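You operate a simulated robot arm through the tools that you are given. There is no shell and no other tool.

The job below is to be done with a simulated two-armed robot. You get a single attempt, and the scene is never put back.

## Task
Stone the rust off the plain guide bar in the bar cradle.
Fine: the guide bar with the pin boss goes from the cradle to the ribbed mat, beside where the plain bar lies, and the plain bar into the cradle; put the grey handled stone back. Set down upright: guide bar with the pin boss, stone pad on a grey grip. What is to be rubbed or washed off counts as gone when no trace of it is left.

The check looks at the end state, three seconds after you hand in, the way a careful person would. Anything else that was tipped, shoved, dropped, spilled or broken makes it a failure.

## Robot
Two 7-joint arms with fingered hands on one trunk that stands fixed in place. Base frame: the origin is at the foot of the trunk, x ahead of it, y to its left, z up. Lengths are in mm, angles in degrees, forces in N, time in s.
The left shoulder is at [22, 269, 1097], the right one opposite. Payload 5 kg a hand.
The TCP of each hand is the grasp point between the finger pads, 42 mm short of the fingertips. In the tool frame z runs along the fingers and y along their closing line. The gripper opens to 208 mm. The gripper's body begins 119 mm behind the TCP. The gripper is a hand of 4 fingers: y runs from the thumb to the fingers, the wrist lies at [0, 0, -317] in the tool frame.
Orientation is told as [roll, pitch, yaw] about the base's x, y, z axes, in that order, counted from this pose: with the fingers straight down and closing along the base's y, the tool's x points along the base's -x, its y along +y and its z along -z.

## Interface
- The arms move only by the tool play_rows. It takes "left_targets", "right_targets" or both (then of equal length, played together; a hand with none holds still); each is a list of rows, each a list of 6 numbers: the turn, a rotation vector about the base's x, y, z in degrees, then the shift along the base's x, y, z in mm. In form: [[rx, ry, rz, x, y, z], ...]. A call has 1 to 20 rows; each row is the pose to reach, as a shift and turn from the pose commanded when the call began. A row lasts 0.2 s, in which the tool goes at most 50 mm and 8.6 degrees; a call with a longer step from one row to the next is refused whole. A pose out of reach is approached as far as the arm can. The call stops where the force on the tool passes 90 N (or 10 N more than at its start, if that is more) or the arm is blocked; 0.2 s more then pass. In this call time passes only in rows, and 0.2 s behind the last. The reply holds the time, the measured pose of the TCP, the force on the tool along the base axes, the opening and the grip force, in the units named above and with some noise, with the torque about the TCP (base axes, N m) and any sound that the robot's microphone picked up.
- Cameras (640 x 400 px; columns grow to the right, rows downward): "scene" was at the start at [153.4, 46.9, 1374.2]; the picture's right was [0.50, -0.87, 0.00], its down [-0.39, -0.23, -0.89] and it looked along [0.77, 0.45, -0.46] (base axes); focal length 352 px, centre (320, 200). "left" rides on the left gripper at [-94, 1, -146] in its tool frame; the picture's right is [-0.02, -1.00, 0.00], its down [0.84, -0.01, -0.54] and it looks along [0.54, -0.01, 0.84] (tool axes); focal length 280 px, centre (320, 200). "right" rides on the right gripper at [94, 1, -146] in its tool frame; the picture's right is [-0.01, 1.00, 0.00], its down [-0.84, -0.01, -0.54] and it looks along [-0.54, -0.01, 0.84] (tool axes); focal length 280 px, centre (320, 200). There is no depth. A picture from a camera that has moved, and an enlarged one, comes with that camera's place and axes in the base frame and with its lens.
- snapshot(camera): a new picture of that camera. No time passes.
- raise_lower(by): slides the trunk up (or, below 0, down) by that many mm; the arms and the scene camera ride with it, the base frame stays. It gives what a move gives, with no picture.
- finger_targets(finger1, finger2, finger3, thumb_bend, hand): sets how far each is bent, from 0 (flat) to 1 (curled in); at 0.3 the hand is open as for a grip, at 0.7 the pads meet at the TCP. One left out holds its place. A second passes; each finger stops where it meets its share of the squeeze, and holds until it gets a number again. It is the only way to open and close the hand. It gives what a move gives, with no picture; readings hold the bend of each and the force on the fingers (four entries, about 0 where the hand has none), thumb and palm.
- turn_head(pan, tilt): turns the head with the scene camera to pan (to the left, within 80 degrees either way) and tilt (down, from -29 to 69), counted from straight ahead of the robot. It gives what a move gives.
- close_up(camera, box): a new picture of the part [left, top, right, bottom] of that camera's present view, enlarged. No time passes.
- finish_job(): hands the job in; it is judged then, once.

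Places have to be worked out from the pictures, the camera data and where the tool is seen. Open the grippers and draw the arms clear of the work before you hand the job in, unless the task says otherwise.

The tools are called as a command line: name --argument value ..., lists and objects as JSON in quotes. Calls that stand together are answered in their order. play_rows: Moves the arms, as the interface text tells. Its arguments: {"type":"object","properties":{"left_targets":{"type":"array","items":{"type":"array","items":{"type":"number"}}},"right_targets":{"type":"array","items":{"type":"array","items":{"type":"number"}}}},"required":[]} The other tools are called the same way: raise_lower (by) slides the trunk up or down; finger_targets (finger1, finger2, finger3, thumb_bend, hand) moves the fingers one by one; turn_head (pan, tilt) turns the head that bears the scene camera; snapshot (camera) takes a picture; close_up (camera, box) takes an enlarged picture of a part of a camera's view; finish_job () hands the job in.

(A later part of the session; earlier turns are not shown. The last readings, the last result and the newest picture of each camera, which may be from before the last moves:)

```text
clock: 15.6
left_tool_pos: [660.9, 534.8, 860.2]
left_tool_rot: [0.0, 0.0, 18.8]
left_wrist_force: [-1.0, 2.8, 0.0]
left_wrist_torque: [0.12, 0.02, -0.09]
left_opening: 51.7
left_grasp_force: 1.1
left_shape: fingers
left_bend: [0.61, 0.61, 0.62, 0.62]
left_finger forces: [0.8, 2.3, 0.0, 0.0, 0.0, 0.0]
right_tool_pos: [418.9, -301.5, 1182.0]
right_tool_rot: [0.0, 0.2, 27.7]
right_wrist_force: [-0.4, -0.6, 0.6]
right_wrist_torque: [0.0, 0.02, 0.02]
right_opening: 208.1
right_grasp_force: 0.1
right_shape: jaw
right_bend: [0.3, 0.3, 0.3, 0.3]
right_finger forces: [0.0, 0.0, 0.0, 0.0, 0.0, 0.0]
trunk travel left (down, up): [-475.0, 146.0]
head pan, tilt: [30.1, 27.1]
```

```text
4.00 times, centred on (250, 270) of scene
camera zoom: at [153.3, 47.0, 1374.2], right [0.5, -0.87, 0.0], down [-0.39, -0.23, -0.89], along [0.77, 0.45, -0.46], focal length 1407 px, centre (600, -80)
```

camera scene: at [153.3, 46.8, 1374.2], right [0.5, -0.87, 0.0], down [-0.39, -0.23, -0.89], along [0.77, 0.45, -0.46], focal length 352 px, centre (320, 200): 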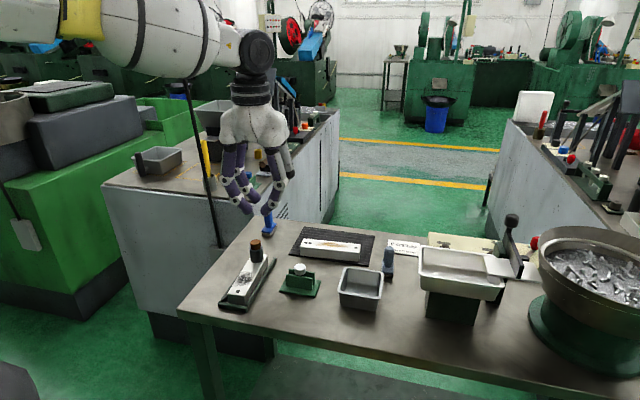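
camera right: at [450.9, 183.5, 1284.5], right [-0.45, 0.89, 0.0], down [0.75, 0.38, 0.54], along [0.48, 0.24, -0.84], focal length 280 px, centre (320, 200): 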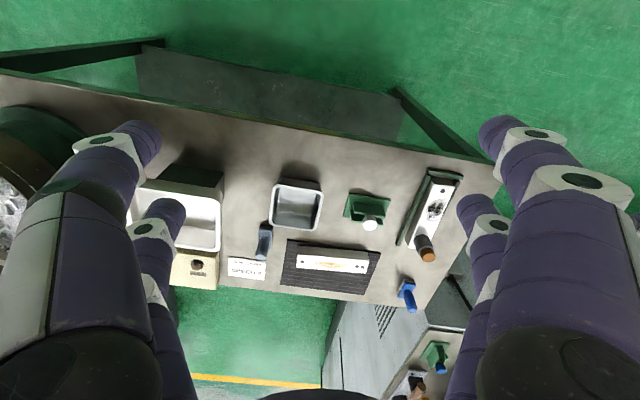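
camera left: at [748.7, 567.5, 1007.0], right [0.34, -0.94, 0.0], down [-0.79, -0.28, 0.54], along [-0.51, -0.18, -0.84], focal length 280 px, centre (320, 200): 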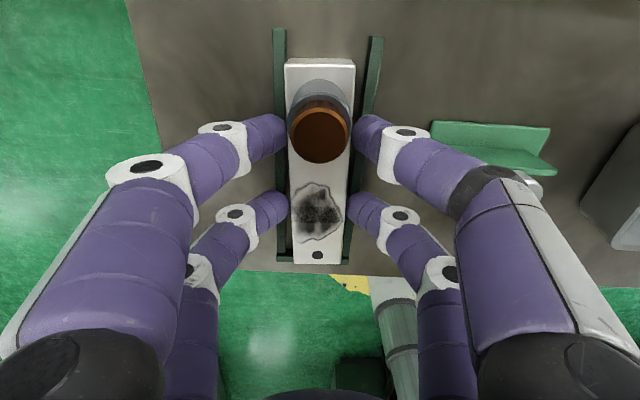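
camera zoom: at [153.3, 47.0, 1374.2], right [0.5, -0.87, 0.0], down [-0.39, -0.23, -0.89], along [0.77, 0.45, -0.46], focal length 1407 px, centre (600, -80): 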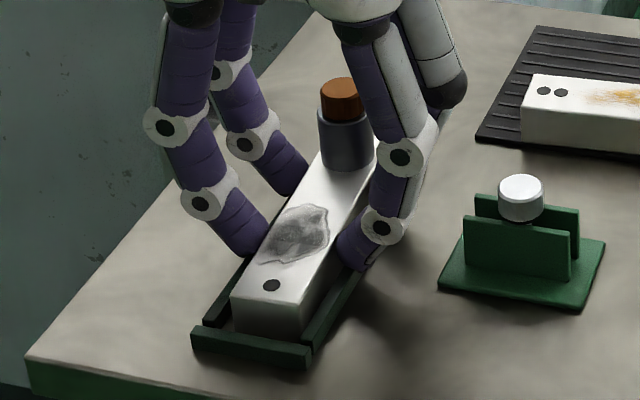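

Fingers 1 and 2 touch first, so the hand sits about 2 mm off toward the −y side. I shift it 2 mm along its closing line and then close fully.

play_rows --left_targets '[[0, 0, 0, -0.7, 2.0, 0]]'

finger_targets --hand "left" --finger1 0.7 --finger2 0.7 --finger3 0.7 --thumb_bend 0.7

snapshot --camera "left"

close_up --camera "scene" --box '[200, 220, 300, 320]'

```text
clock: 16.0
left_tool_pos: [660.2, 537.3, 859.6]
left_tool_rot: [0.0, 0.0, 18.8]
left_wrist_force: [-2.0, -1.8, 0.8]
left_wrist_torque: [-0.06, 0.04, -0.02]
left_opening: 51.6
left_grasp_force: 1.6
left_shape: fingers
left_bend: [0.62, 0.61, 0.62, 0.62]
left_finger forces: [0.1, 0.9, 1.1, 0.1, 1.1, 0.0]
right_tool_pos: [418.3, -302.0, 1182.2]
right_tool_rot: [0.0, 0.0, 27.6]
right_wrist_force: [0.1, 0.4, -0.4]
right_wrist_torque: [-0.03, -0.03, 0.02]
right_opening: 207.9
right_grasp_force: 0.1
right_shape: jaw
right_bend: [0.3, 0.3, 0.3, 0.3]
right_finger forces: [0.0, 0.0, 0.0, 0.0, 0.0, 0.1]
trunk travel left (down, up): [-475.0, 146.0]
head pan, tilt: [30.1, 27.1]
```

```text
clock: 17.0
left_tool_pos: [661.0, 535.7, 860.1]
left_tool_rot: [0.0, 0.0, 18.8]
left_wrist_force: [0.5, -8.2, -1.7]
left_wrist_torque: [-0.37, 0.17, -0.56]
left_opening: 49.3
left_grasp_force: 22.7
left_shape: fingers
left_bend: [0.62, 0.61, 0.62, 0.64]
left_finger forces: [9.4, 9.4, 10.1, 0.0, 17.6, 0.0]
right_tool_pos: [418.9, -302.3, 1182.4]
right_tool_rot: [0.0, 0.0, 27.6]
right_wrist_force: [-0.2, -0.4, -0.4]
right_wrist_torque: [0.02, 0.01, 0.01]
right_opening: 207.8
right_grasp_force: 0.0
right_shape: jaw
right_bend: [0.3, 0.3, 0.3, 0.3]
right_finger forces: [0.0, 0.0, 0.0, 0.1, 0.0, 0.0]
trunk travel left (down, up): [-475.0, 146.0]
head pan, tilt: [30.1, 27.1]
```

```text
taken
camera left: at [748.7, 568.6, 1006.9], right [0.34, -0.94, 0.0], down [-0.79, -0.28, 0.54], along [-0.51, -0.18, -0.84], focal length 280 px, centre (320, 200)
```

left: 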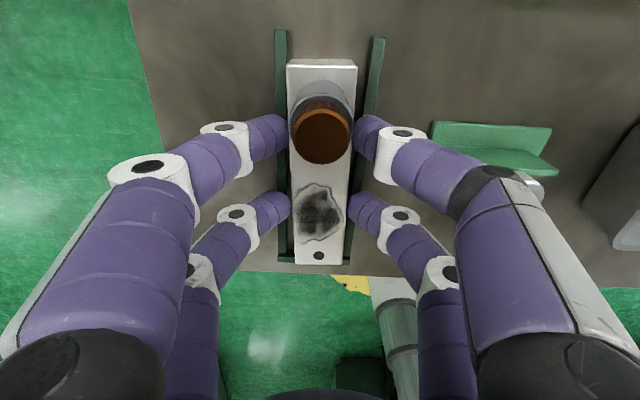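

```text
4.00 times, centred on (250, 270) of scene
camera zoom: at [153.5, 46.4, 1374.2], right [0.5, -0.87, 0.0], down [-0.39, -0.23, -0.89], along [0.77, 0.45, -0.46], focal length 1407 px, centre (600, -80)
```

zoom: 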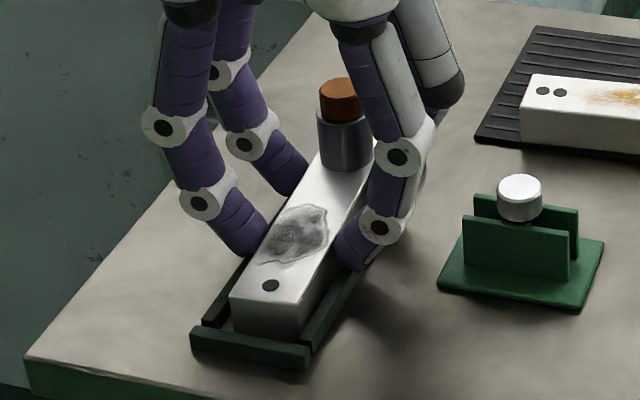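

The grip holds (≈10 N per finger, 18 N thumb) with a sideways push of 8 N on the arm; I undo the 2 mm shift to balance it, then look at the readings before lifting.

play_rows --left_targets '[[0, 0, 0, 0.5, -1.5, 0]]'

play_rows --left_targets '[[0, 0, 0, 0, 0, 2], [0, 0, 0, 0, 0, 4], [0, 0, 0, 0, 0, 7], [0, 0, 0, 0, 0, 10]]'

snapshot --camera "left"

close_up --camera "scene" --box '[200, 220, 300, 320]'

```text
clock: 17.4
left_tool_pos: [661.0, 537.2, 860.7]
left_tool_rot: [0.1, -0.1, 19.0]
left_wrist_force: [0.5, -2.4, 3.0]
left_wrist_torque: [0.09, 0.38, -0.71]
left_opening: 49.3
left_grasp_force: 23.7
left_shape: fingers
left_bend: [0.62, 0.61, 0.62, 0.65]
left_finger forces: [11.3, 11.6, 8.9, 0.0, 15.7, 0.1]
right_tool_pos: [418.9, -302.4, 1181.0]
right_tool_rot: [0.0, 0.1, 27.5]
right_wrist_force: [-0.6, 0.0, 0.0]
right_wrist_torque: [0.04, 0.0, -0.02]
right_opening: 207.9
right_grasp_force: 0.2
right_shape: jaw
right_bend: [0.3, 0.3, 0.3, 0.3]
right_finger forces: [0.1, 0.0, 0.1, 0.0, 0.0, 0.0]
trunk travel left (down, up): [-475.0, 146.0]
head pan, tilt: [30.1, 27.1]
```

```text
clock: 18.4
left_tool_pos: [661.4, 536.3, 868.6]
left_tool_rot: [0.0, 0.0, 18.8]
left_wrist_force: [0.1, -0.7, -6.5]
left_wrist_torque: [-0.1, 0.0, -0.09]
left_opening: 46.7
left_grasp_force: 20.9
left_shape: fingers
left_bend: [0.62, 0.61, 0.64, 0.66]
left_finger forces: [12.0, 9.1, 8.2, 0.0, 13.4, 0.0]
right_tool_pos: [419.9, -301.4, 1182.8]
right_tool_rot: [-0.1, 0.0, 27.6]
right_wrist_force: [-0.3, -0.2, 0.3]
right_wrist_torque: [0.0, -0.04, -0.02]
right_opening: 208.1
right_grasp_force: 0.0
right_shape: jaw
right_bend: [0.3, 0.3, 0.3, 0.3]
right_finger forces: [0.0, 0.0, 0.0, 0.0, 0.1, 0.0]
trunk travel left (down, up): [-475.0, 146.0]
head pan, tilt: [30.1, 27.1]
```

```text
taken
camera left: at [749.0, 567.8, 1015.8], right [0.34, -0.94, 0.0], down [-0.79, -0.28, 0.54], along [-0.51, -0.18, -0.84], focal length 280 px, centre (320, 200)
```

left: 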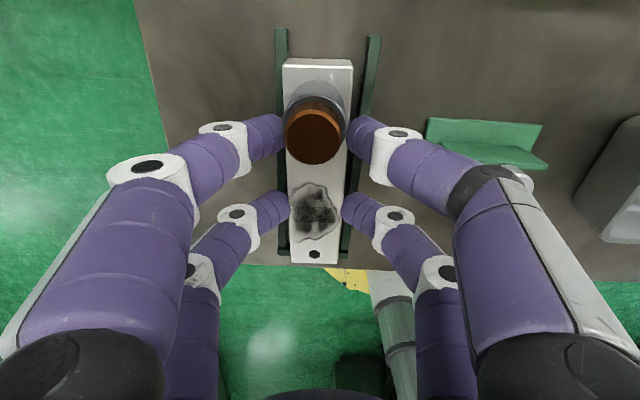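

```text
4.00 times, centred on (250, 270) of scene
camera zoom: at [153.5, 47.0, 1374.1], right [0.5, -0.87, 0.0], down [-0.39, -0.23, -0.89], along [0.77, 0.45, -0.46], focal length 1407 px, centre (600, -80)
```

zoom: 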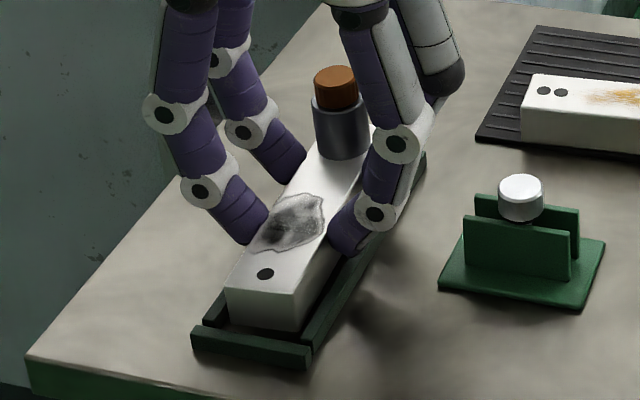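

The bar came up level, weighing about 6.5 N. I lift it to z≈958, and turn it by +91.6° while moving toward the mat, staying well above everything.

play_rows --left_targets '[[0, 0, 0, 0, 0, 30], [0, 0, 0, 0, 0, 60], [0, 0, 0, 0, 0, 90], [0, 0, 8.4, 10, -4, 90], [0, 0, 16.8, 22, -9, 90], [0, 0, 25.2, 35, -14, 90], [0, 0, 33.6, 50, -19, 90], [0, 0, 42.0, 65, -24, 90], [0, 0, 50.4, 80, -29, 90], [0, 0, 58.8, 95, -34, 90], [0, 0, 67.2, 110, -39, 90], [0, 0, 75.6, 125, -44, 90], [0, 0, 84.0, 140, -50, 90], [0, 0, 91.6, 150, -55, 90]]'

snapshot --camera "left"

snapshot --camera "scene"

```text
clock: 21.4
left_tool_pos: [812.4, 482.5, 960.7]
left_tool_rot: [-0.1, 0.0, 110.5]
left_wrist_force: [-0.1, 0.7, -5.9]
left_wrist_torque: [-0.01, -0.04, -0.03]
left_opening: 46.7
left_grasp_force: 21.2
left_shape: fingers
left_bend: [0.61, 0.61, 0.64, 0.66]
left_finger forces: [12.3, 9.1, 8.3, 0.0, 13.0, 0.1]
right_tool_pos: [420.2, -302.0, 1181.8]
right_tool_rot: [0.1, 0.0, 27.6]
right_wrist_force: [0.2, 0.0, 0.4]
right_wrist_torque: [0.02, 0.02, -0.02]
right_opening: 207.8
right_grasp_force: 0.0
right_shape: jaw
right_bend: [0.3, 0.3, 0.3, 0.3]
right_finger forces: [0.1, 0.0, 0.0, 0.0, 0.0, 0.0]
trunk travel left (down, up): [-475.0, 146.0]
head pan, tilt: [30.1, 27.1]
```

```text
taken
camera left: at [777.9, 570.0, 1106.2], right [0.93, 0.36, 0.0], down [0.31, -0.78, 0.54], along [0.2, -0.5, -0.84], focal length 280 px, centre (320, 200)
```

left: 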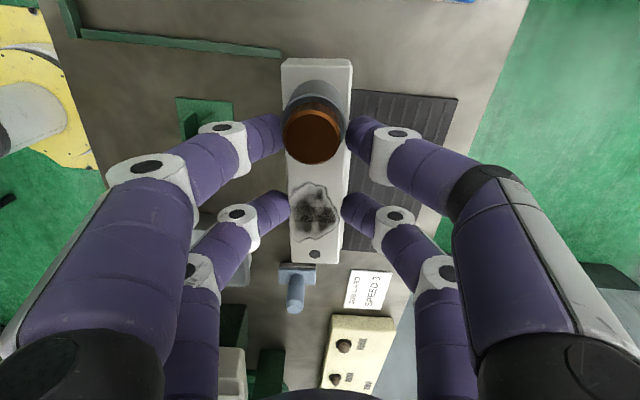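

```text
taken
camera scene: at [153.8, 47.0, 1374.1], right [0.5, -0.87, 0.0], down [-0.39, -0.23, -0.89], along [0.77, 0.45, -0.46], focal length 352 px, centre (320, 200)
```

scene: 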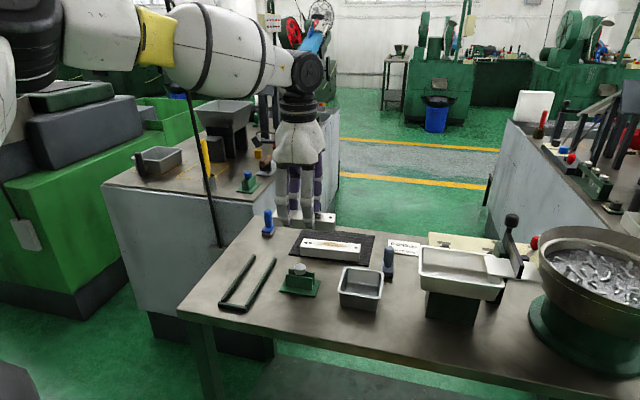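

The turn worked with a stable grip. The spot beside the plain bar is near the reach limit, so I raise the trunk by 140 mm (shoulder level with the wrist gives the longest reach) and then test the reach at a safe height.

raise_lower --by 140

```text
clock: 23.1
left_tool_pos: [812.0, 481.5, 1098.5]
left_tool_rot: [0.1, 0.0, 110.3]
left_wrist_force: [0.0, 1.0, -7.0]
left_wrist_torque: [-0.04, -0.03, 0.02]
left_opening: 46.9
left_grasp_force: 21.5
left_shape: fingers
left_bend: [0.61, 0.61, 0.64, 0.66]
left_finger forces: [12.3, 9.1, 8.3, 0.0, 13.1, 0.0]
right_tool_pos: [420.0, -301.8, 1320.2]
right_tool_rot: [0.0, 0.0, 27.6]
right_wrist_force: [0.1, 0.3, -0.4]
right_wrist_torque: [0.01, 0.04, -0.01]
right_opening: 207.9
right_grasp_force: 0.1
right_shape: jaw
right_bend: [0.3, 0.3, 0.3, 0.3]
right_finger forces: [0.0, 0.0, 0.1, 0.0, 0.1, 0.0]
trunk travel left (down, up): [-615.0, 6.0]
head pan, tilt: [30.1, 27.1]
```

Trunk is up and the bar still held firmly. Now I move out toward (922,450) at z≈960 as a reach test.

play_rows --left_targets '[[0, 0, 0, 10, -3, -40], [0, 0, 0, 25, -7, -80], [0, 0, 0, 45, -13, -115], [0, 0, 0, 70, -20, -139], [0, 0, 0, 90, -26, -139], [0, 0, 0, 110, -32, -139]]'

snapshot --camera "left"

snapshot --camera "scene"

```text
clock: 24.5
left_tool_pos: [870.8, 465.7, 966.9]
left_tool_rot: [-0.1, 0.1, 110.3]
left_wrist_force: [-0.6, 0.0, -6.5]
left_wrist_torque: [-0.04, -0.08, 0.02]
left_opening: 46.8
left_grasp_force: 21.3
left_shape: fingers
left_bend: [0.61, 0.61, 0.64, 0.66]
left_finger forces: [12.4, 9.1, 8.2, 0.0, 13.2, 0.1]
left hand out of reach, approached as far as the arm can: row 4, 5, 6
right_tool_pos: [419.9, -302.3, 1320.6]
right_tool_rot: [0.1, 0.1, 27.6]
right_wrist_force: [-0.2, 0.3, -0.6]
right_wrist_torque: [-0.03, -0.08, 0.02]
right_opening: 207.7
right_grasp_force: 0.1
right_shape: jaw
right_bend: [0.3, 0.3, 0.3, 0.3]
right_finger forces: [0.0, 0.0, 0.0, 0.0, 0.0, 0.0]
trunk travel left (down, up): [-615.0, 6.0]
head pan, tilt: [30.1, 27.1]
```

```text
taken
camera left: at [835.9, 553.5, 1113.9], right [0.93, 0.36, 0.0], down [0.3, -0.78, 0.54], along [0.2, -0.5, -0.84], focal length 280 px, centre (320, 200)
```

left: 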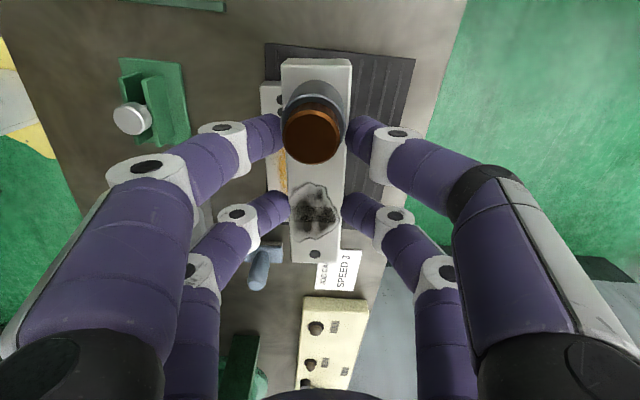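

```text
taken
camera scene: at [149.3, 47.2, 1514.7], right [0.5, -0.87, 0.0], down [-0.39, -0.23, -0.89], along [0.77, 0.45, -0.46], focal length 352 px, centre (320, 200)
```

scene: 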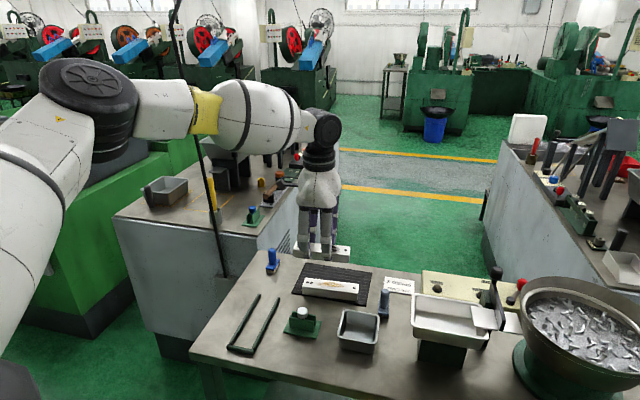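

The arm stopped short at (871,466,967), so the vertical-hand reach at this yaw is about 870 mm from the shoulder. I probe whether a slightly lower wrist gains reach, still with the bar's underside above everything (z≈874).

play_rows --left_targets '[[0, 0, 0, -20, 5, -15], [0, 0, 0, -37, 10, -30]]'

```text
clock: 25.1
left_tool_pos: [836.5, 476.1, 936.7]
left_tool_rot: [0.0, 0.1, 110.3]
left_wrist_force: [0.1, -0.3, -5.8]
left_wrist_torque: [-0.02, 0.05, 0.01]
left_opening: 47.0
left_grasp_force: 21.2
left_shape: fingers
left_bend: [0.61, 0.61, 0.64, 0.66]
left_finger forces: [12.3, 9.2, 8.1, 0.0, 13.1, 0.0]
right_tool_pos: [420.6, -300.5, 1319.5]
right_tool_rot: [0.0, 0.0, 27.6]
right_wrist_force: [-0.3, 1.5, -0.4]
right_wrist_torque: [-0.01, 0.05, 0.0]
right_opening: 207.8
right_grasp_force: 0.0
right_shape: jaw
right_bend: [0.3, 0.3, 0.3, 0.3]
right_finger forces: [0.1, 0.0, 0.1, 0.0, 0.0, 0.0]
trunk travel left (down, up): [-615.0, 6.0]
head pan, tilt: [30.1, 27.1]
```

The command base follows the clipped pose. Now I test the outward reach at z≈937.

play_rows --left_targets '[[0, 0, 0, 30, -9, 0], [0, 0, 0, 60, -18, 0], [0, 0, 0, 90, -27, 0]]'

```text
clock: 25.9
left_tool_pos: [866.9, 465.1, 948.7]
left_tool_rot: [0.2, 0.1, 110.4]
left_wrist_force: [0.1, -0.6, -6.9]
left_wrist_torque: [0.01, 0.08, -0.01]
left_opening: 46.6
left_grasp_force: 21.3
left_shape: fingers
left_bend: [0.61, 0.61, 0.64, 0.66]
left_finger forces: [12.2, 9.2, 8.0, 0.0, 13.3, 0.0]
left hand out of reach, approached as far as the arm can: row 2, 3
right_tool_pos: [421.7, -302.4, 1320.1]
right_tool_rot: [-0.1, 0.1, 27.6]
right_wrist_force: [0.4, 0.5, -0.3]
right_wrist_torque: [0.0, 0.1, 0.01]
right_opening: 208.1
right_grasp_force: 0.1
right_shape: jaw
right_bend: [0.3, 0.3, 0.3, 0.3]
right_finger forces: [0.0, 0.0, 0.0, 0.0, 0.0, 0.0]
trunk travel left (down, up): [-615.0, 6.0]
head pan, tilt: [30.1, 27.1]
```

At the lower height the reach is slightly less, so a shoulder lower than the wrist actually reaches farther. I draw back and up, then lower the trunk to test that.

play_rows --left_targets '[[0, 0, 0, -25, 8, 35], [0, 0, 0, -50, 15, 75], [0, 0, 0, -65, 20, 115], [0, 0, 0, -70, 22, 155], [0, 0, 0, -70, 22, 195], [0, 0, 0, -70, 22, 210]]'

raise_lower --by -190

```text
clock: 27.3
left_tool_pos: [794.3, 490.0, 1157.6]
left_tool_rot: [0.0, -0.2, 110.4]
left_wrist_force: [-0.2, 0.3, -6.8]
left_wrist_torque: [-0.03, 0.03, 0.0]
left_opening: 46.9
left_grasp_force: 21.1
left_shape: fingers
left_bend: [0.61, 0.61, 0.64, 0.66]
left_finger forces: [12.1, 9.0, 7.9, 0.1, 13.1, 0.0]
right_tool_pos: [421.2, -301.9, 1319.2]
right_tool_rot: [0.0, 0.1, 27.6]
right_wrist_force: [0.1, 0.1, 0.0]
right_wrist_torque: [-0.03, 0.07, -0.01]
right_opening: 207.7
right_grasp_force: 0.0
right_shape: jaw
right_bend: [0.3, 0.3, 0.3, 0.3]
right_finger forces: [0.1, 0.0, 0.0, 0.1, 0.0, 0.0]
trunk travel left (down, up): [-615.0, 6.0]
head pan, tilt: [30.1, 27.1]
```

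```text
clock: 29.4
left_tool_pos: [796.0, 490.0, 969.2]
left_tool_rot: [0.0, 0.0, 110.3]
left_wrist_force: [-0.4, 0.5, -4.8]
left_wrist_torque: [-0.01, -0.06, -0.02]
left_opening: 46.6
left_grasp_force: 21.0
left_shape: fingers
left_bend: [0.61, 0.61, 0.64, 0.66]
left_finger forces: [12.1, 9.0, 7.9, 0.0, 13.0, 0.0]
right_tool_pos: [419.9, -302.1, 1131.6]
right_tool_rot: [-0.1, -0.1, 27.6]
right_wrist_force: [-0.4, 0.2, -0.2]
right_wrist_torque: [-0.01, -0.04, -0.02]
right_opening: 208.0
right_grasp_force: 0.1
right_shape: jaw
right_bend: [0.3, 0.3, 0.3, 0.3]
right_finger forces: [0.0, 0.0, 0.0, 0.1, 0.1, 0.1]
trunk travel left (down, up): [-425.0, 196.0]
head pan, tilt: [30.1, 27.1]
```

Trunk is 50 mm below the start now; I test outward reach again at z≈968.

play_rows --left_targets '[[0, 0, 0, 40, -13, 0], [0, 0, 0, 80, -26, 0], [0, 0, 0, 105, -34, 0], [0, 0, 0, 130, -42, 0]]'

```text
clock: 30.4
left_tool_pos: [883.5, 463.8, 967.5]
left_tool_rot: [0.0, 0.0, 110.5]
left_wrist_force: [1.8, 0.7, -7.8]
left_wrist_torque: [-0.19, 0.11, 0.0]
left_opening: 46.6
left_grasp_force: 21.0
left_shape: fingers
left_bend: [0.61, 0.61, 0.64, 0.66]
left_finger forces: [11.7, 9.5, 7.8, 0.0, 13.4, 0.1]
left hand out of reach, approached as far as the arm can: row 3, 4
right_tool_pos: [421.5, -301.2, 1131.1]
right_tool_rot: [0.1, 0.1, 27.6]
right_wrist_force: [0.8, 1.1, 0.2]
right_wrist_torque: [-0.09, 0.22, 0.0]
right_opening: 208.1
right_grasp_force: 0.0
right_shape: jaw
right_bend: [0.3, 0.3, 0.3, 0.3]
right_finger forces: [0.0, 0.0, 0.0, 0.0, 0.2, 0.0]
trunk travel left (down, up): [-425.0, 196.0]
head pan, tilt: [30.1, 27.1]
```

Now the arm reaches (883.5,464), about 12 mm more. With a small lean of the wrist toward the robot (6.5° about the bar's axis, only ≈4.6 mm edge height on the 41 mm bar) the far strip of the mat comes into reach, with room for fingers between the bars. I tilt and move to (914.6,460) at this safe height.

play_rows --left_targets '[[1.13, -3.05, 0, 0, 0, 0], [2.27, -6.09, 0, 5, 0, 0], [2.27, -6.09, 0, 15, -2, 0], [2.27, -6.09, 0, 25, -3, 0], [2.27, -6.09, 0, 31, -3.7, 0]]'

snapshot --camera "left"

close_up --camera "scene" --box '[220, 120, 420, 245]'

```text
clock: 31.6
left_tool_pos: [913.0, 458.9, 965.8]
left_tool_rot: [-6.6, 0.1, 110.4]
left_wrist_force: [-0.7, 0.0, -6.8]
left_wrist_torque: [-0.01, 0.01, 0.01]
left_opening: 46.7
left_grasp_force: 21.4
left_shape: fingers
left_bend: [0.61, 0.61, 0.64, 0.66]
left_finger forces: [12.0, 9.7, 7.6, 0.0, 13.0, 0.0]
right_tool_pos: [419.0, -301.0, 1130.2]
right_tool_rot: [0.0, 0.0, 27.7]
right_wrist_force: [-0.1, -0.5, 0.3]
right_wrist_torque: [0.04, 0.04, -0.01]
right_opening: 208.0
right_grasp_force: 0.1
right_shape: jaw
right_bend: [0.3, 0.3, 0.3, 0.3]
right_finger forces: [0.0, 0.1, 0.0, 0.1, 0.1, 0.0]
trunk travel left (down, up): [-425.0, 196.0]
head pan, tilt: [30.1, 27.1]
```

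```text
taken
camera left: at [862.9, 540.0, 1112.0], right [0.93, 0.36, 0.12], down [0.25, -0.81, 0.54], along [0.29, -0.47, -0.84], focal length 280 px, centre (320, 200)
```

left: 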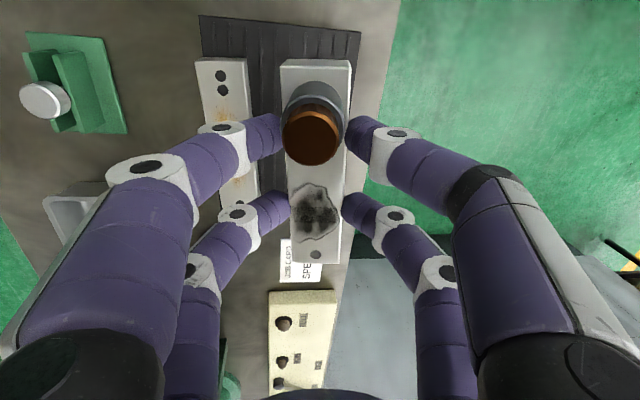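

```text
3.20 times, centred on (320, 182) of scene
camera zoom: at [158.3, 46.8, 1323.4], right [0.5, -0.87, 0.0], down [-0.39, -0.23, -0.89], along [0.77, 0.45, -0.46], focal length 1126 px, centre (320, 256)
```

zoom: 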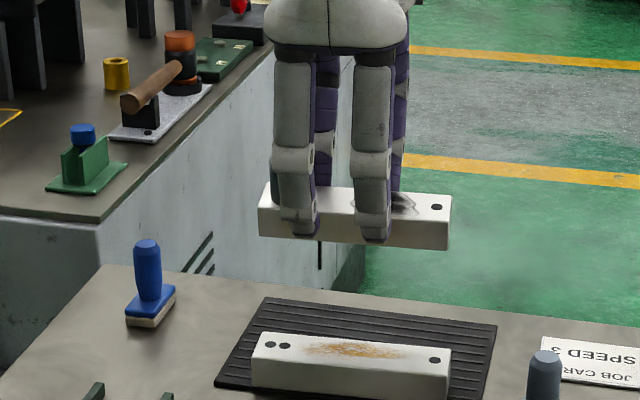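

The pose reached is good: expected resting centre is about (919,453), 37 mm clear of the plain bar. Before lowering the trunk a bit for more reach margin, I check the left arm's surroundings.

snapshot --camera "scene"

turn_head --pan 60 --tilt 27

snapshot --camera "scene"

```text
taken
camera scene: at [158.3, 46.8, 1323.4], right [0.5, -0.87, 0.0], down [-0.39, -0.23, -0.89], along [0.77, 0.45, -0.46], focal length 352 px, centre (320, 200)
```

scene: 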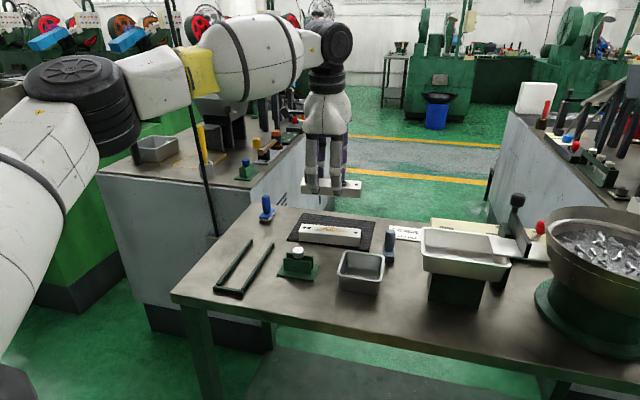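

```text
clock: 32.5
left_tool_pos: [912.4, 460.2, 965.9]
left_tool_rot: [-6.6, 0.1, 110.4]
left_wrist_force: [0.0, -0.1, -6.4]
left_wrist_torque: [-0.04, -0.01, -0.02]
left_opening: 46.4
left_grasp_force: 21.5
left_shape: fingers
left_bend: [0.61, 0.61, 0.64, 0.66]
left_finger forces: [12.0, 9.5, 7.7, 0.0, 12.9, 0.0]
right_tool_pos: [419.7, -302.4, 1130.8]
right_tool_rot: [0.0, 0.0, 27.6]
right_wrist_force: [0.0, 0.2, 0.2]
right_wrist_torque: [-0.02, -0.03, -0.01]
right_opening: 207.7
right_grasp_force: 0.1
right_shape: jaw
right_bend: [0.3, 0.3, 0.3, 0.3]
right_finger forces: [0.0, 0.0, 0.0, 0.1, 0.0, 0.0]
trunk travel left (down, up): [-425.0, 196.0]
head pan, tilt: [60.0, 27.0]
```

```text
taken
camera scene: at [125.0, 80.5, 1323.5], right [0.87, -0.5, 0.0], down [-0.23, -0.39, -0.89], along [0.45, 0.77, -0.45], focal length 352 px, centre (320, 200)
```

scene: 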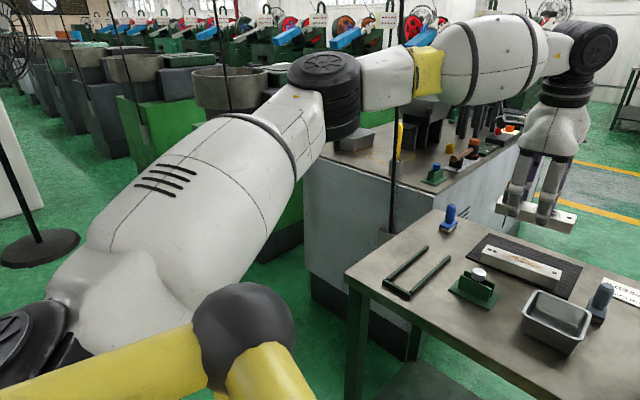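

The arm is clear of the machines, but a thin black pole/cable hangs near the bench's left edge; I zoom to see where it ends so I can keep the arm off it.

close_up --camera "scene" --box '[352, 170, 448, 290]'

close_up --camera "scene" --box '[320, 0, 480, 120]'

```text
3.33 times, centred on (400, 230) of scene
camera zoom: at [125.0, 80.5, 1323.5], right [0.87, -0.5, 0.0], down [-0.23, -0.39, -0.89], along [0.45, 0.77, -0.45], focal length 1172 px, centre (53, 100)
```

zoom: 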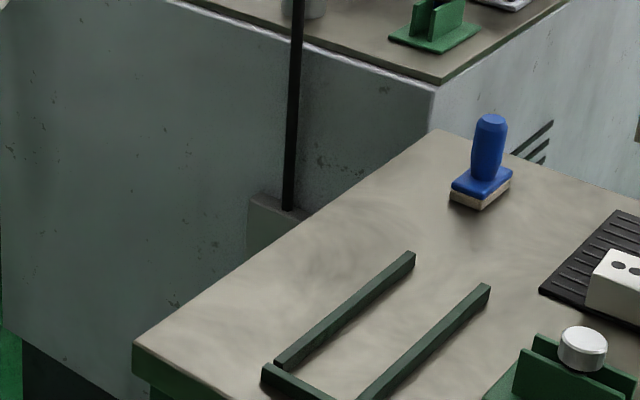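

```text
3.33 times, centred on (400, 60) of scene
camera zoom: at [125.0, 80.5, 1323.5], right [0.87, -0.5, 0.0], down [-0.23, -0.39, -0.89], along [0.45, 0.77, -0.45], focal length 1172 px, centre (53, 667)
```

zoom: 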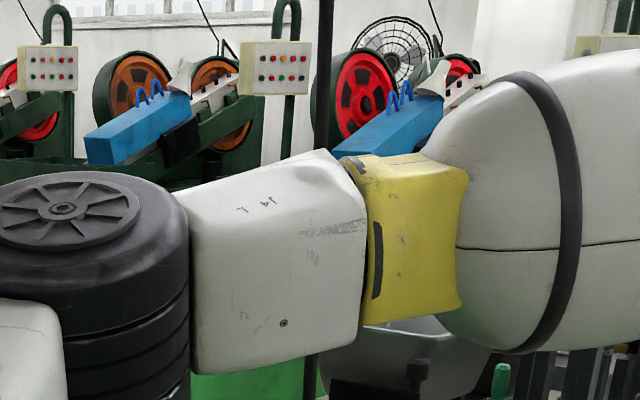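

The pole stands off the bench at about (836,835), far from the arm's path. I lower the trunk 60 mm (bar underside to ≈848, still above the plain bar) and turn the head to the mat.

raise_lower --by -60

turn_head --pan 28 --tilt 28

snapshot --camera "left"

snapshot --camera "scene"

```text
clock: 33.5
left_tool_pos: [915.4, 456.3, 908.8]
left_tool_rot: [-6.7, 0.1, 110.4]
left_wrist_force: [-0.8, -0.2, -6.1]
left_wrist_torque: [-0.04, -0.07, 0.01]
left_opening: 46.4
left_grasp_force: 21.0
left_shape: fingers
left_bend: [0.61, 0.61, 0.64, 0.66]
left_finger forces: [12.0, 9.6, 7.6, 0.0, 13.0, 0.1]
right_tool_pos: [418.7, -302.5, 1071.5]
right_tool_rot: [0.0, -0.1, 27.7]
right_wrist_force: [-0.8, -0.1, -0.1]
right_wrist_torque: [0.01, -0.09, 0.02]
right_opening: 208.0
right_grasp_force: 0.1
right_shape: jaw
right_bend: [0.3, 0.3, 0.3, 0.3]
right_finger forces: [0.0, 0.0, 0.1, 0.0, 0.0, 0.0]
trunk travel left (down, up): [-365.0, 256.0]
head pan, tilt: [60.0, 27.0]
```

```text
clock: 34.5
left_tool_pos: [914.5, 456.4, 905.9]
left_tool_rot: [-6.5, 0.0, 110.4]
left_wrist_force: [0.6, -0.4, -6.2]
left_wrist_torque: [-0.01, -0.01, -0.02]
left_opening: 46.6
left_grasp_force: 20.8
left_shape: fingers
left_bend: [0.61, 0.61, 0.64, 0.66]
left_finger forces: [11.9, 9.6, 7.7, 0.1, 12.9, 0.1]
right_tool_pos: [419.8, -300.6, 1071.2]
right_tool_rot: [0.0, 0.1, 27.6]
right_wrist_force: [-0.2, 0.0, 0.5]
right_wrist_torque: [-0.04, 0.0, -0.01]
right_opening: 208.0
right_grasp_force: 0.1
right_shape: jaw
right_bend: [0.3, 0.3, 0.3, 0.3]
right_finger forces: [0.0, 0.1, 0.0, 0.0, 0.0, 0.1]
trunk travel left (down, up): [-365.0, 256.0]
head pan, tilt: [28.0, 28.0]
```

```text
taken
camera left: at [865.6, 538.2, 1052.0], right [0.93, 0.36, 0.11], down [0.25, -0.81, 0.54], along [0.28, -0.47, -0.84], focal length 280 px, centre (320, 200)
```

left: 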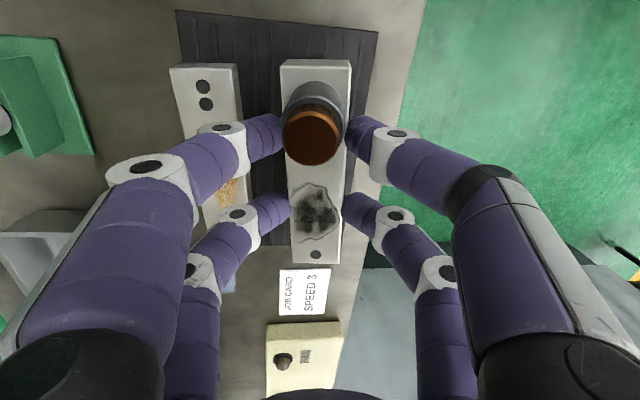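

```text
taken
camera scene: at [169.7, 44.1, 1260.1], right [0.47, -0.88, 0.0], down [-0.41, -0.22, -0.88], along [0.78, 0.42, -0.47], focal length 352 px, centre (320, 200)
```

scene: 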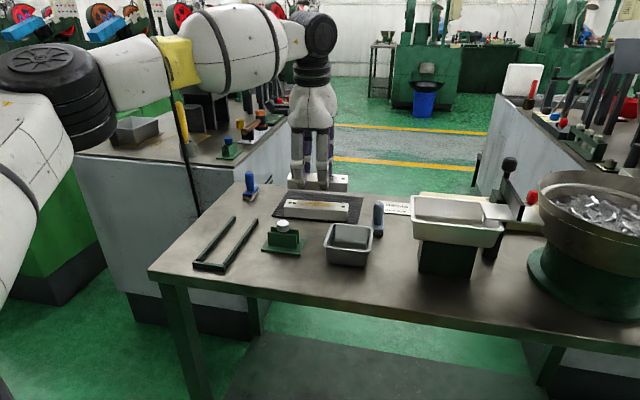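

Positions are right (d≈79 mm between bar axes). I add 2 mm outward and descend to about z=872, then look before the last millimetres.

play_rows --left_targets '[[0, 0, 0, 1.9, 0.7, -12], [0, 0, 0, 1.9, 0.7, -24], [0, 0, 0, 1.9, 0.7, -34]]'

snapshot --camera "left"

close_up --camera "scene" --box '[260, 140, 380, 235]'

```text
clock: 35.3
left_tool_pos: [916.8, 457.1, 873.1]
left_tool_rot: [-6.6, 0.0, 110.4]
left_wrist_force: [0.1, 0.8, -6.3]
left_wrist_torque: [-0.02, 0.02, 0.02]
left_opening: 46.8
left_grasp_force: 21.0
left_shape: fingers
left_bend: [0.61, 0.61, 0.64, 0.66]
left_finger forces: [12.0, 9.6, 7.7, 0.1, 12.8, 0.1]
right_tool_pos: [419.3, -302.1, 1071.8]
right_tool_rot: [0.0, -0.1, 27.6]
right_wrist_force: [0.1, 0.0, 0.0]
right_wrist_torque: [0.0, 0.02, 0.03]
right_opening: 207.9
right_grasp_force: 0.0
right_shape: jaw
right_bend: [0.3, 0.3, 0.3, 0.3]
right_finger forces: [0.0, 0.0, 0.0, 0.1, 0.0, 0.0]
trunk travel left (down, up): [-365.0, 256.0]
head pan, tilt: [28.0, 28.0]
```

```text
taken
camera left: at [866.8, 539.4, 1018.1], right [0.93, 0.36, 0.11], down [0.25, -0.81, 0.54], along [0.28, -0.47, -0.84], focal length 280 px, centre (320, 200)
```

left: 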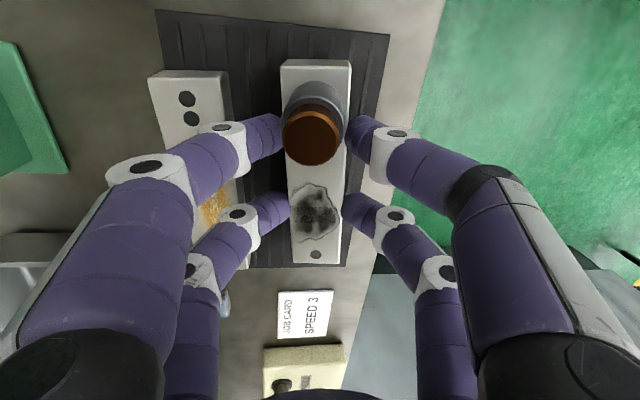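

```text
4.21 times, centred on (320, 188) of scene
camera zoom: at [169.7, 44.1, 1260.1], right [0.47, -0.88, 0.0], down [-0.41, -0.22, -0.88], along [0.78, 0.41, -0.47], focal length 1481 px, centre (320, 253)
```

zoom: 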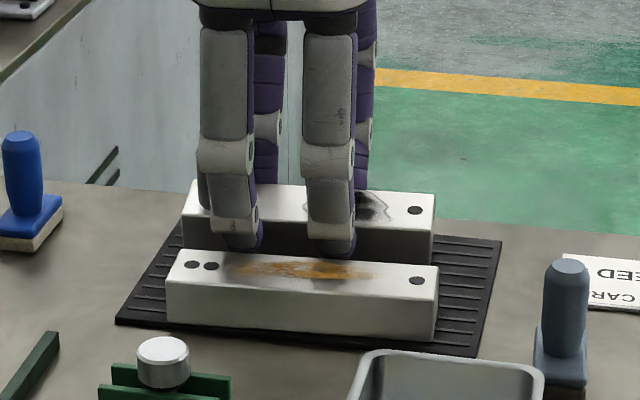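

The fingers fit between the two bars and the bossed bar hovers ≈6 mm over the far strip, wholly within the mat. I lower in small steps watching for the weight to come off.

play_rows --left_targets '[[0, 0, 0, 0, 0, -2.5], [0, 0, 0, 0, 0, -5]]'

play_rows --left_targets '[[0, 0, 0, 0, 0, -1.5]]'

play_rows --left_targets '[[0, 0, 0, 0, 0, -1.5]]'

```text
clock: 35.9
left_tool_pos: [917.7, 457.5, 866.7]
left_tool_rot: [-6.6, -0.1, 110.6]
left_wrist_force: [-0.2, 0.6, -2.9]
left_wrist_torque: [-0.27, 0.01, -0.06]
left_opening: 46.5
left_grasp_force: 21.6
left_shape: fingers
left_bend: [0.61, 0.62, 0.64, 0.66]
left_finger forces: [11.5, 10.4, 8.4, 0.1, 12.9, 0.0]
right_tool_pos: [419.5, -301.6, 1071.3]
right_tool_rot: [0.0, 0.1, 27.5]
right_wrist_force: [0.3, 0.9, 0.2]
right_wrist_torque: [-0.01, 0.02, -0.03]
right_opening: 208.0
right_grasp_force: 0.1
right_shape: jaw
right_bend: [0.3, 0.3, 0.3, 0.3]
right_finger forces: [0.0, 0.0, 0.1, 0.0, 0.0, 0.0]
trunk travel left (down, up): [-365.0, 256.0]
head pan, tilt: [28.0, 28.0]
```

```text
clock: 36.3
left_tool_pos: [917.7, 457.2, 867.2]
left_tool_rot: [-6.5, 0.0, 110.4]
left_wrist_force: [0.4, 1.2, 1.7]
left_wrist_torque: [-0.19, -0.01, 0.01]
left_opening: 46.5
left_grasp_force: 22.5
left_shape: fingers
left_bend: [0.61, 0.62, 0.64, 0.66]
left_finger forces: [11.3, 10.2, 9.5, 0.0, 13.8, 0.0]
right_tool_pos: [419.6, -301.2, 1070.9]
right_tool_rot: [-0.1, 0.1, 27.6]
right_wrist_force: [1.1, 0.1, 0.0]
right_wrist_torque: [-0.02, 0.03, 0.03]
right_opening: 207.7
right_grasp_force: 0.1
right_shape: jaw
right_bend: [0.3, 0.3, 0.3, 0.3]
right_finger forces: [0.0, 0.1, 0.1, 0.1, 0.0, 0.1]
trunk travel left (down, up): [-365.0, 256.0]
head pan, tilt: [28.0, 28.0]
```

```text
clock: 36.7
left_tool_pos: [916.7, 457.7, 867.8]
left_tool_rot: [-6.5, 0.0, 110.4]
left_wrist_force: [1.5, 2.0, 10.2]
left_wrist_torque: [-0.14, 0.03, -0.07]
left_opening: 46.4
left_grasp_force: 24.8
left_shape: fingers
left_bend: [0.62, 0.62, 0.63, 0.66]
left_finger forces: [11.9, 10.9, 10.1, 0.1, 16.5, 0.0]
right_tool_pos: [419.0, -301.8, 1071.4]
right_tool_rot: [0.0, -0.1, 27.6]
right_wrist_force: [0.7, 1.0, 0.5]
right_wrist_torque: [0.02, 0.03, -0.01]
right_opening: 208.0
right_grasp_force: 0.1
right_shape: jaw
right_bend: [0.3, 0.3, 0.3, 0.3]
right_finger forces: [0.1, 0.0, 0.0, 0.0, 0.1, 0.0]
trunk travel left (down, up): [-365.0, 256.0]
head pan, tilt: [28.0, 28.0]
```

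The weight is off and there is a light 10 N press, so the bar touches the mat. I look before letting go.

snapshot --camera "left"

close_up --camera "scene" --box '[270, 160, 370, 235]'

```text
taken
camera left: at [866.9, 538.6, 1011.9], right [0.93, 0.36, 0.12], down [0.25, -0.81, 0.54], along [0.29, -0.47, -0.84], focal length 280 px, centre (320, 200)
```

left: 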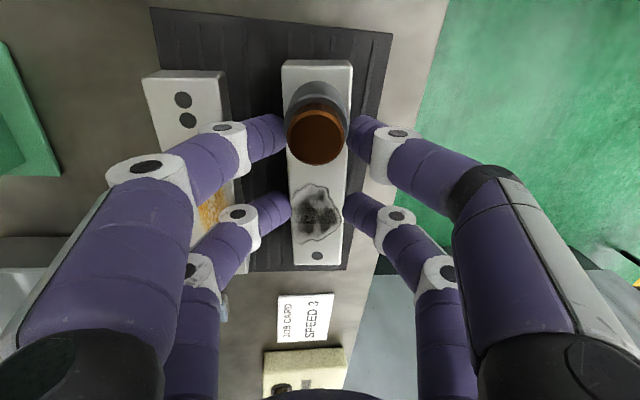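

```text
5.33 times, centred on (320, 198) of scene
camera zoom: at [168.9, 43.7, 1260.5], right [0.47, -0.88, 0.0], down [-0.41, -0.22, -0.88], along [0.78, 0.41, -0.47], focal length 1876 px, centre (320, 213)
```

zoom: 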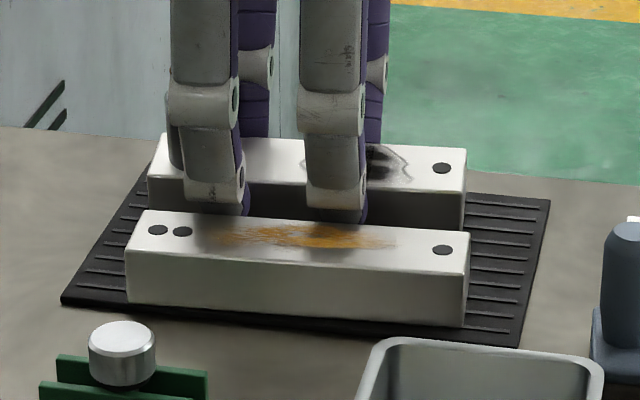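

All is in place; I release with a small, simultaneous opening — less on the near side (fingers 1 and 2) to stay off the plain bar.

finger_targets --hand "left" --finger1 0.6 --finger2 0.6 --finger3 0.58 --thumb_bend 0.58

snapshot --camera "left"

close_up --camera "scene" --box '[270, 160, 370, 235]'

```text
clock: 37.7
left_tool_pos: [916.2, 457.0, 863.8]
left_tool_rot: [-6.6, 0.0, 110.4]
left_wrist_force: [1.9, 1.1, 0.8]
left_wrist_torque: [0.0, -0.03, 0.0]
left_opening: 65.9
left_grasp_force: 0.4
left_shape: fingers
left_bend: [0.61, 0.61, 0.57, 0.57]
left_finger forces: [1.1, 0.7, 0.0, 0.1, 0.0, 0.0]
right_tool_pos: [420.6, -301.6, 1069.9]
right_tool_rot: [0.0, 0.1, 27.5]
right_wrist_force: [-0.3, 0.1, 0.3]
right_wrist_torque: [0.02, 0.0, 0.0]
right_opening: 207.6
right_grasp_force: 0.0
right_shape: jaw
right_bend: [0.3, 0.3, 0.3, 0.3]
right_finger forces: [0.0, 0.1, 0.0, 0.1, 0.1, 0.0]
trunk travel left (down, up): [-365.0, 256.0]
head pan, tilt: [28.0, 28.0]
```

```text
taken
camera left: at [867.1, 538.5, 1010.1], right [0.93, 0.36, 0.11], down [0.25, -0.81, 0.54], along [0.28, -0.47, -0.84], focal length 280 px, centre (320, 200)
```

left: 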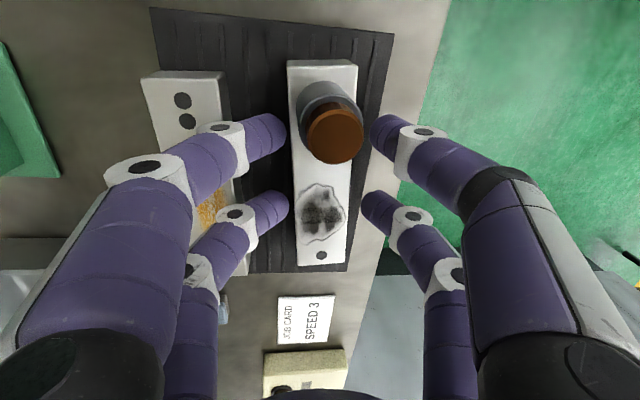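

```text
5.33 times, centred on (320, 198) of scene
camera zoom: at [169.4, 43.8, 1260.2], right [0.47, -0.88, 0.0], down [-0.41, -0.22, -0.88], along [0.78, 0.41, -0.47], focal length 1876 px, centre (320, 213)
```

zoom: 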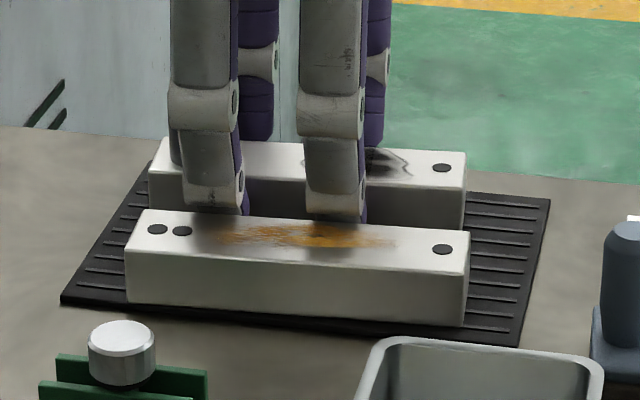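

The bar settled flat and upright on the mat. I shift the hand 1.5 mm toward the robot to free the near fingers, then lift straight up.

play_rows --left_targets '[[0, 0, 0, -1.4, -0.5, 0], [0, 0, 0, -1.4, -0.5, 8], [0, 0, 0, -1.4, -0.5, 20], [0, 0, 0, -1.4, -0.5, 40], [0, 0, 0, -1.4, -0.5, 70], [0, 0, 0, -1.4, -0.5, 100]]'

snapshot --camera "left"

close_up --camera "scene" --box '[250, 140, 410, 250]'

```text
clock: 39.1
left_tool_pos: [906.5, 459.0, 964.8]
left_tool_rot: [-6.7, 0.3, 110.4]
left_wrist_force: [-0.4, 0.6, -0.3]
left_wrist_torque: [0.07, -0.02, -0.01]
left_opening: 67.6
left_grasp_force: 0.0
left_shape: fingers
left_bend: [0.6, 0.6, 0.57, 0.57]
left_finger forces: [0.0, 0.1, 0.1, 0.0, 0.0, 0.0]
left hand out of reach, approached as far as the arm can: row 6
right_tool_pos: [419.5, -301.6, 1070.2]
right_tool_rot: [0.0, -0.1, 27.5]
right_wrist_force: [-0.5, 0.1, 0.6]
right_wrist_torque: [0.03, -0.01, 0.0]
right_opening: 207.9
right_grasp_force: 0.1
right_shape: jaw
right_bend: [0.3, 0.3, 0.3, 0.3]
right_finger forces: [0.0, 0.0, 0.0, 0.1, 0.1, 0.0]
trunk travel left (down, up): [-365.0, 256.0]
head pan, tilt: [28.0, 28.0]
```

```text
taken
camera left: at [856.1, 541.4, 1110.1], right [0.93, 0.36, 0.12], down [0.25, -0.81, 0.54], along [0.29, -0.47, -0.83], focal length 280 px, centre (320, 200)
```

left: 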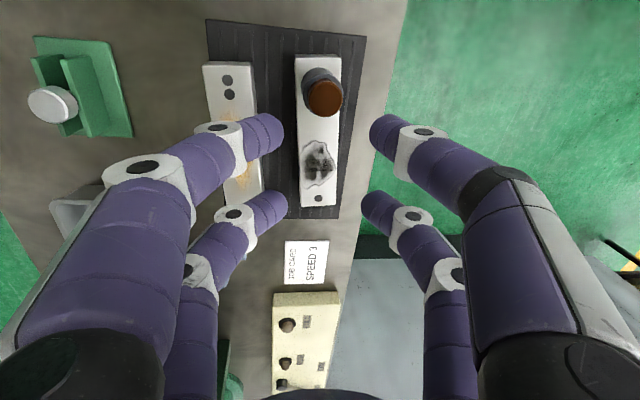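

```text
3.64 times, centred on (330, 195) of scene
camera zoom: at [169.1, 43.7, 1260.4], right [0.47, -0.88, 0.0], down [-0.41, -0.22, -0.88], along [0.78, 0.41, -0.47], focal length 1279 px, centre (284, 218)
```

zoom: 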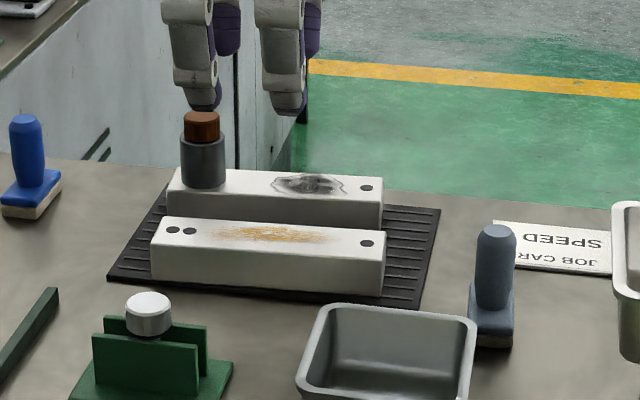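

The bossed bar stands upright on the far strip, parallel to the plain bar with ≈40 mm between them. Now for the plain bar: I straighten the hand, pre-shape the fingers (far side tighter), and hover at about (851,406), 12 mm off-centre away from the boss so the thumb clears it.

finger_targets --hand "left" --finger1 0.57 --finger2 0.57 --finger3 0.605 --thumb_bend 0.605

play_rows --left_targets '[[-0.8, 2.0, 0, -15, -12, 0], [-1.6, 4.1, 0, -30, -28, -5], [-2.3, 6.2, -0.2, -45, -43, -15], [-2.3, 6.2, -0.2, -55.3, -53, -25]]'

snapshot --camera "left"

close_up --camera "scene" --box '[250, 120, 410, 250]'

```text
clock: 40.1
left_tool_pos: [906.4, 459.9, 964.3]
left_tool_rot: [-6.7, 0.2, 110.4]
left_wrist_force: [-0.5, 0.5, 0.9]
left_wrist_torque: [-0.01, -0.04, -0.02]
left_opening: 70.4
left_grasp_force: 0.1
left_shape: fingers
left_bend: [0.56, 0.56, 0.6, 0.6]
left_finger forces: [0.1, 0.0, 0.1, 0.0, 0.0, 0.0]
right_tool_pos: [419.4, -302.0, 1071.0]
right_tool_rot: [0.0, 0.0, 27.6]
right_wrist_force: [-0.2, 0.3, 0.2]
right_wrist_torque: [0.02, -0.05, 0.01]
right_opening: 207.8
right_grasp_force: 0.0
right_shape: jaw
right_bend: [0.3, 0.3, 0.3, 0.3]
right_finger forces: [0.0, 0.0, 0.0, 0.0, 0.0, 0.0]
trunk travel left (down, up): [-365.0, 256.0]
head pan, tilt: [28.0, 28.0]
```

```text
clock: 41.1
left_tool_pos: [852.4, 407.0, 938.3]
left_tool_rot: [0.1, 0.0, 110.2]
left_wrist_force: [-0.5, -0.5, 0.5]
left_wrist_torque: [0.05, -0.01, 0.01]
left_opening: 70.5
left_grasp_force: 0.1
left_shape: fingers
left_bend: [0.56, 0.56, 0.6, 0.6]
left_finger forces: [0.1, 0.1, 0.0, 0.0, 0.1, 0.0]
right_tool_pos: [417.9, -302.4, 1071.2]
right_tool_rot: [0.1, -0.1, 27.6]
right_wrist_force: [0.6, 0.2, 0.2]
right_wrist_torque: [0.02, -0.03, 0.01]
right_opening: 207.9
right_grasp_force: 0.0
right_shape: jaw
right_bend: [0.3, 0.3, 0.3, 0.3]
right_finger forces: [0.0, 0.0, 0.0, 0.0, 0.0, 0.1]
trunk travel left (down, up): [-365.0, 256.0]
head pan, tilt: [28.0, 28.0]
```

```text
taken
camera left: at [818.6, 494.3, 1085.5], right [0.93, 0.36, 0.0], down [0.3, -0.79, 0.54], along [0.19, -0.5, -0.84], focal length 280 px, centre (320, 200)
```

left: 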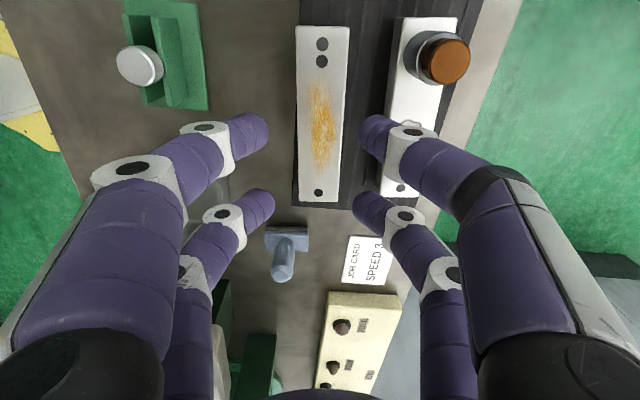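

```text
3.08 times, centred on (330, 185) of scene
camera zoom: at [169.1, 43.7, 1260.4], right [0.47, -0.88, 0.0], down [-0.41, -0.22, -0.88], along [0.78, 0.41, -0.47], focal length 1082 px, centre (289, 246)
```

zoom: 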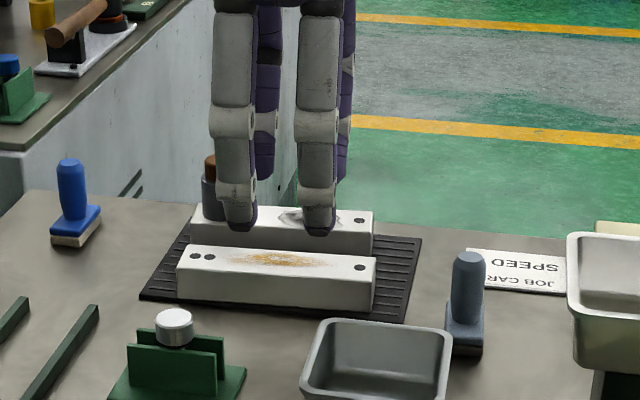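

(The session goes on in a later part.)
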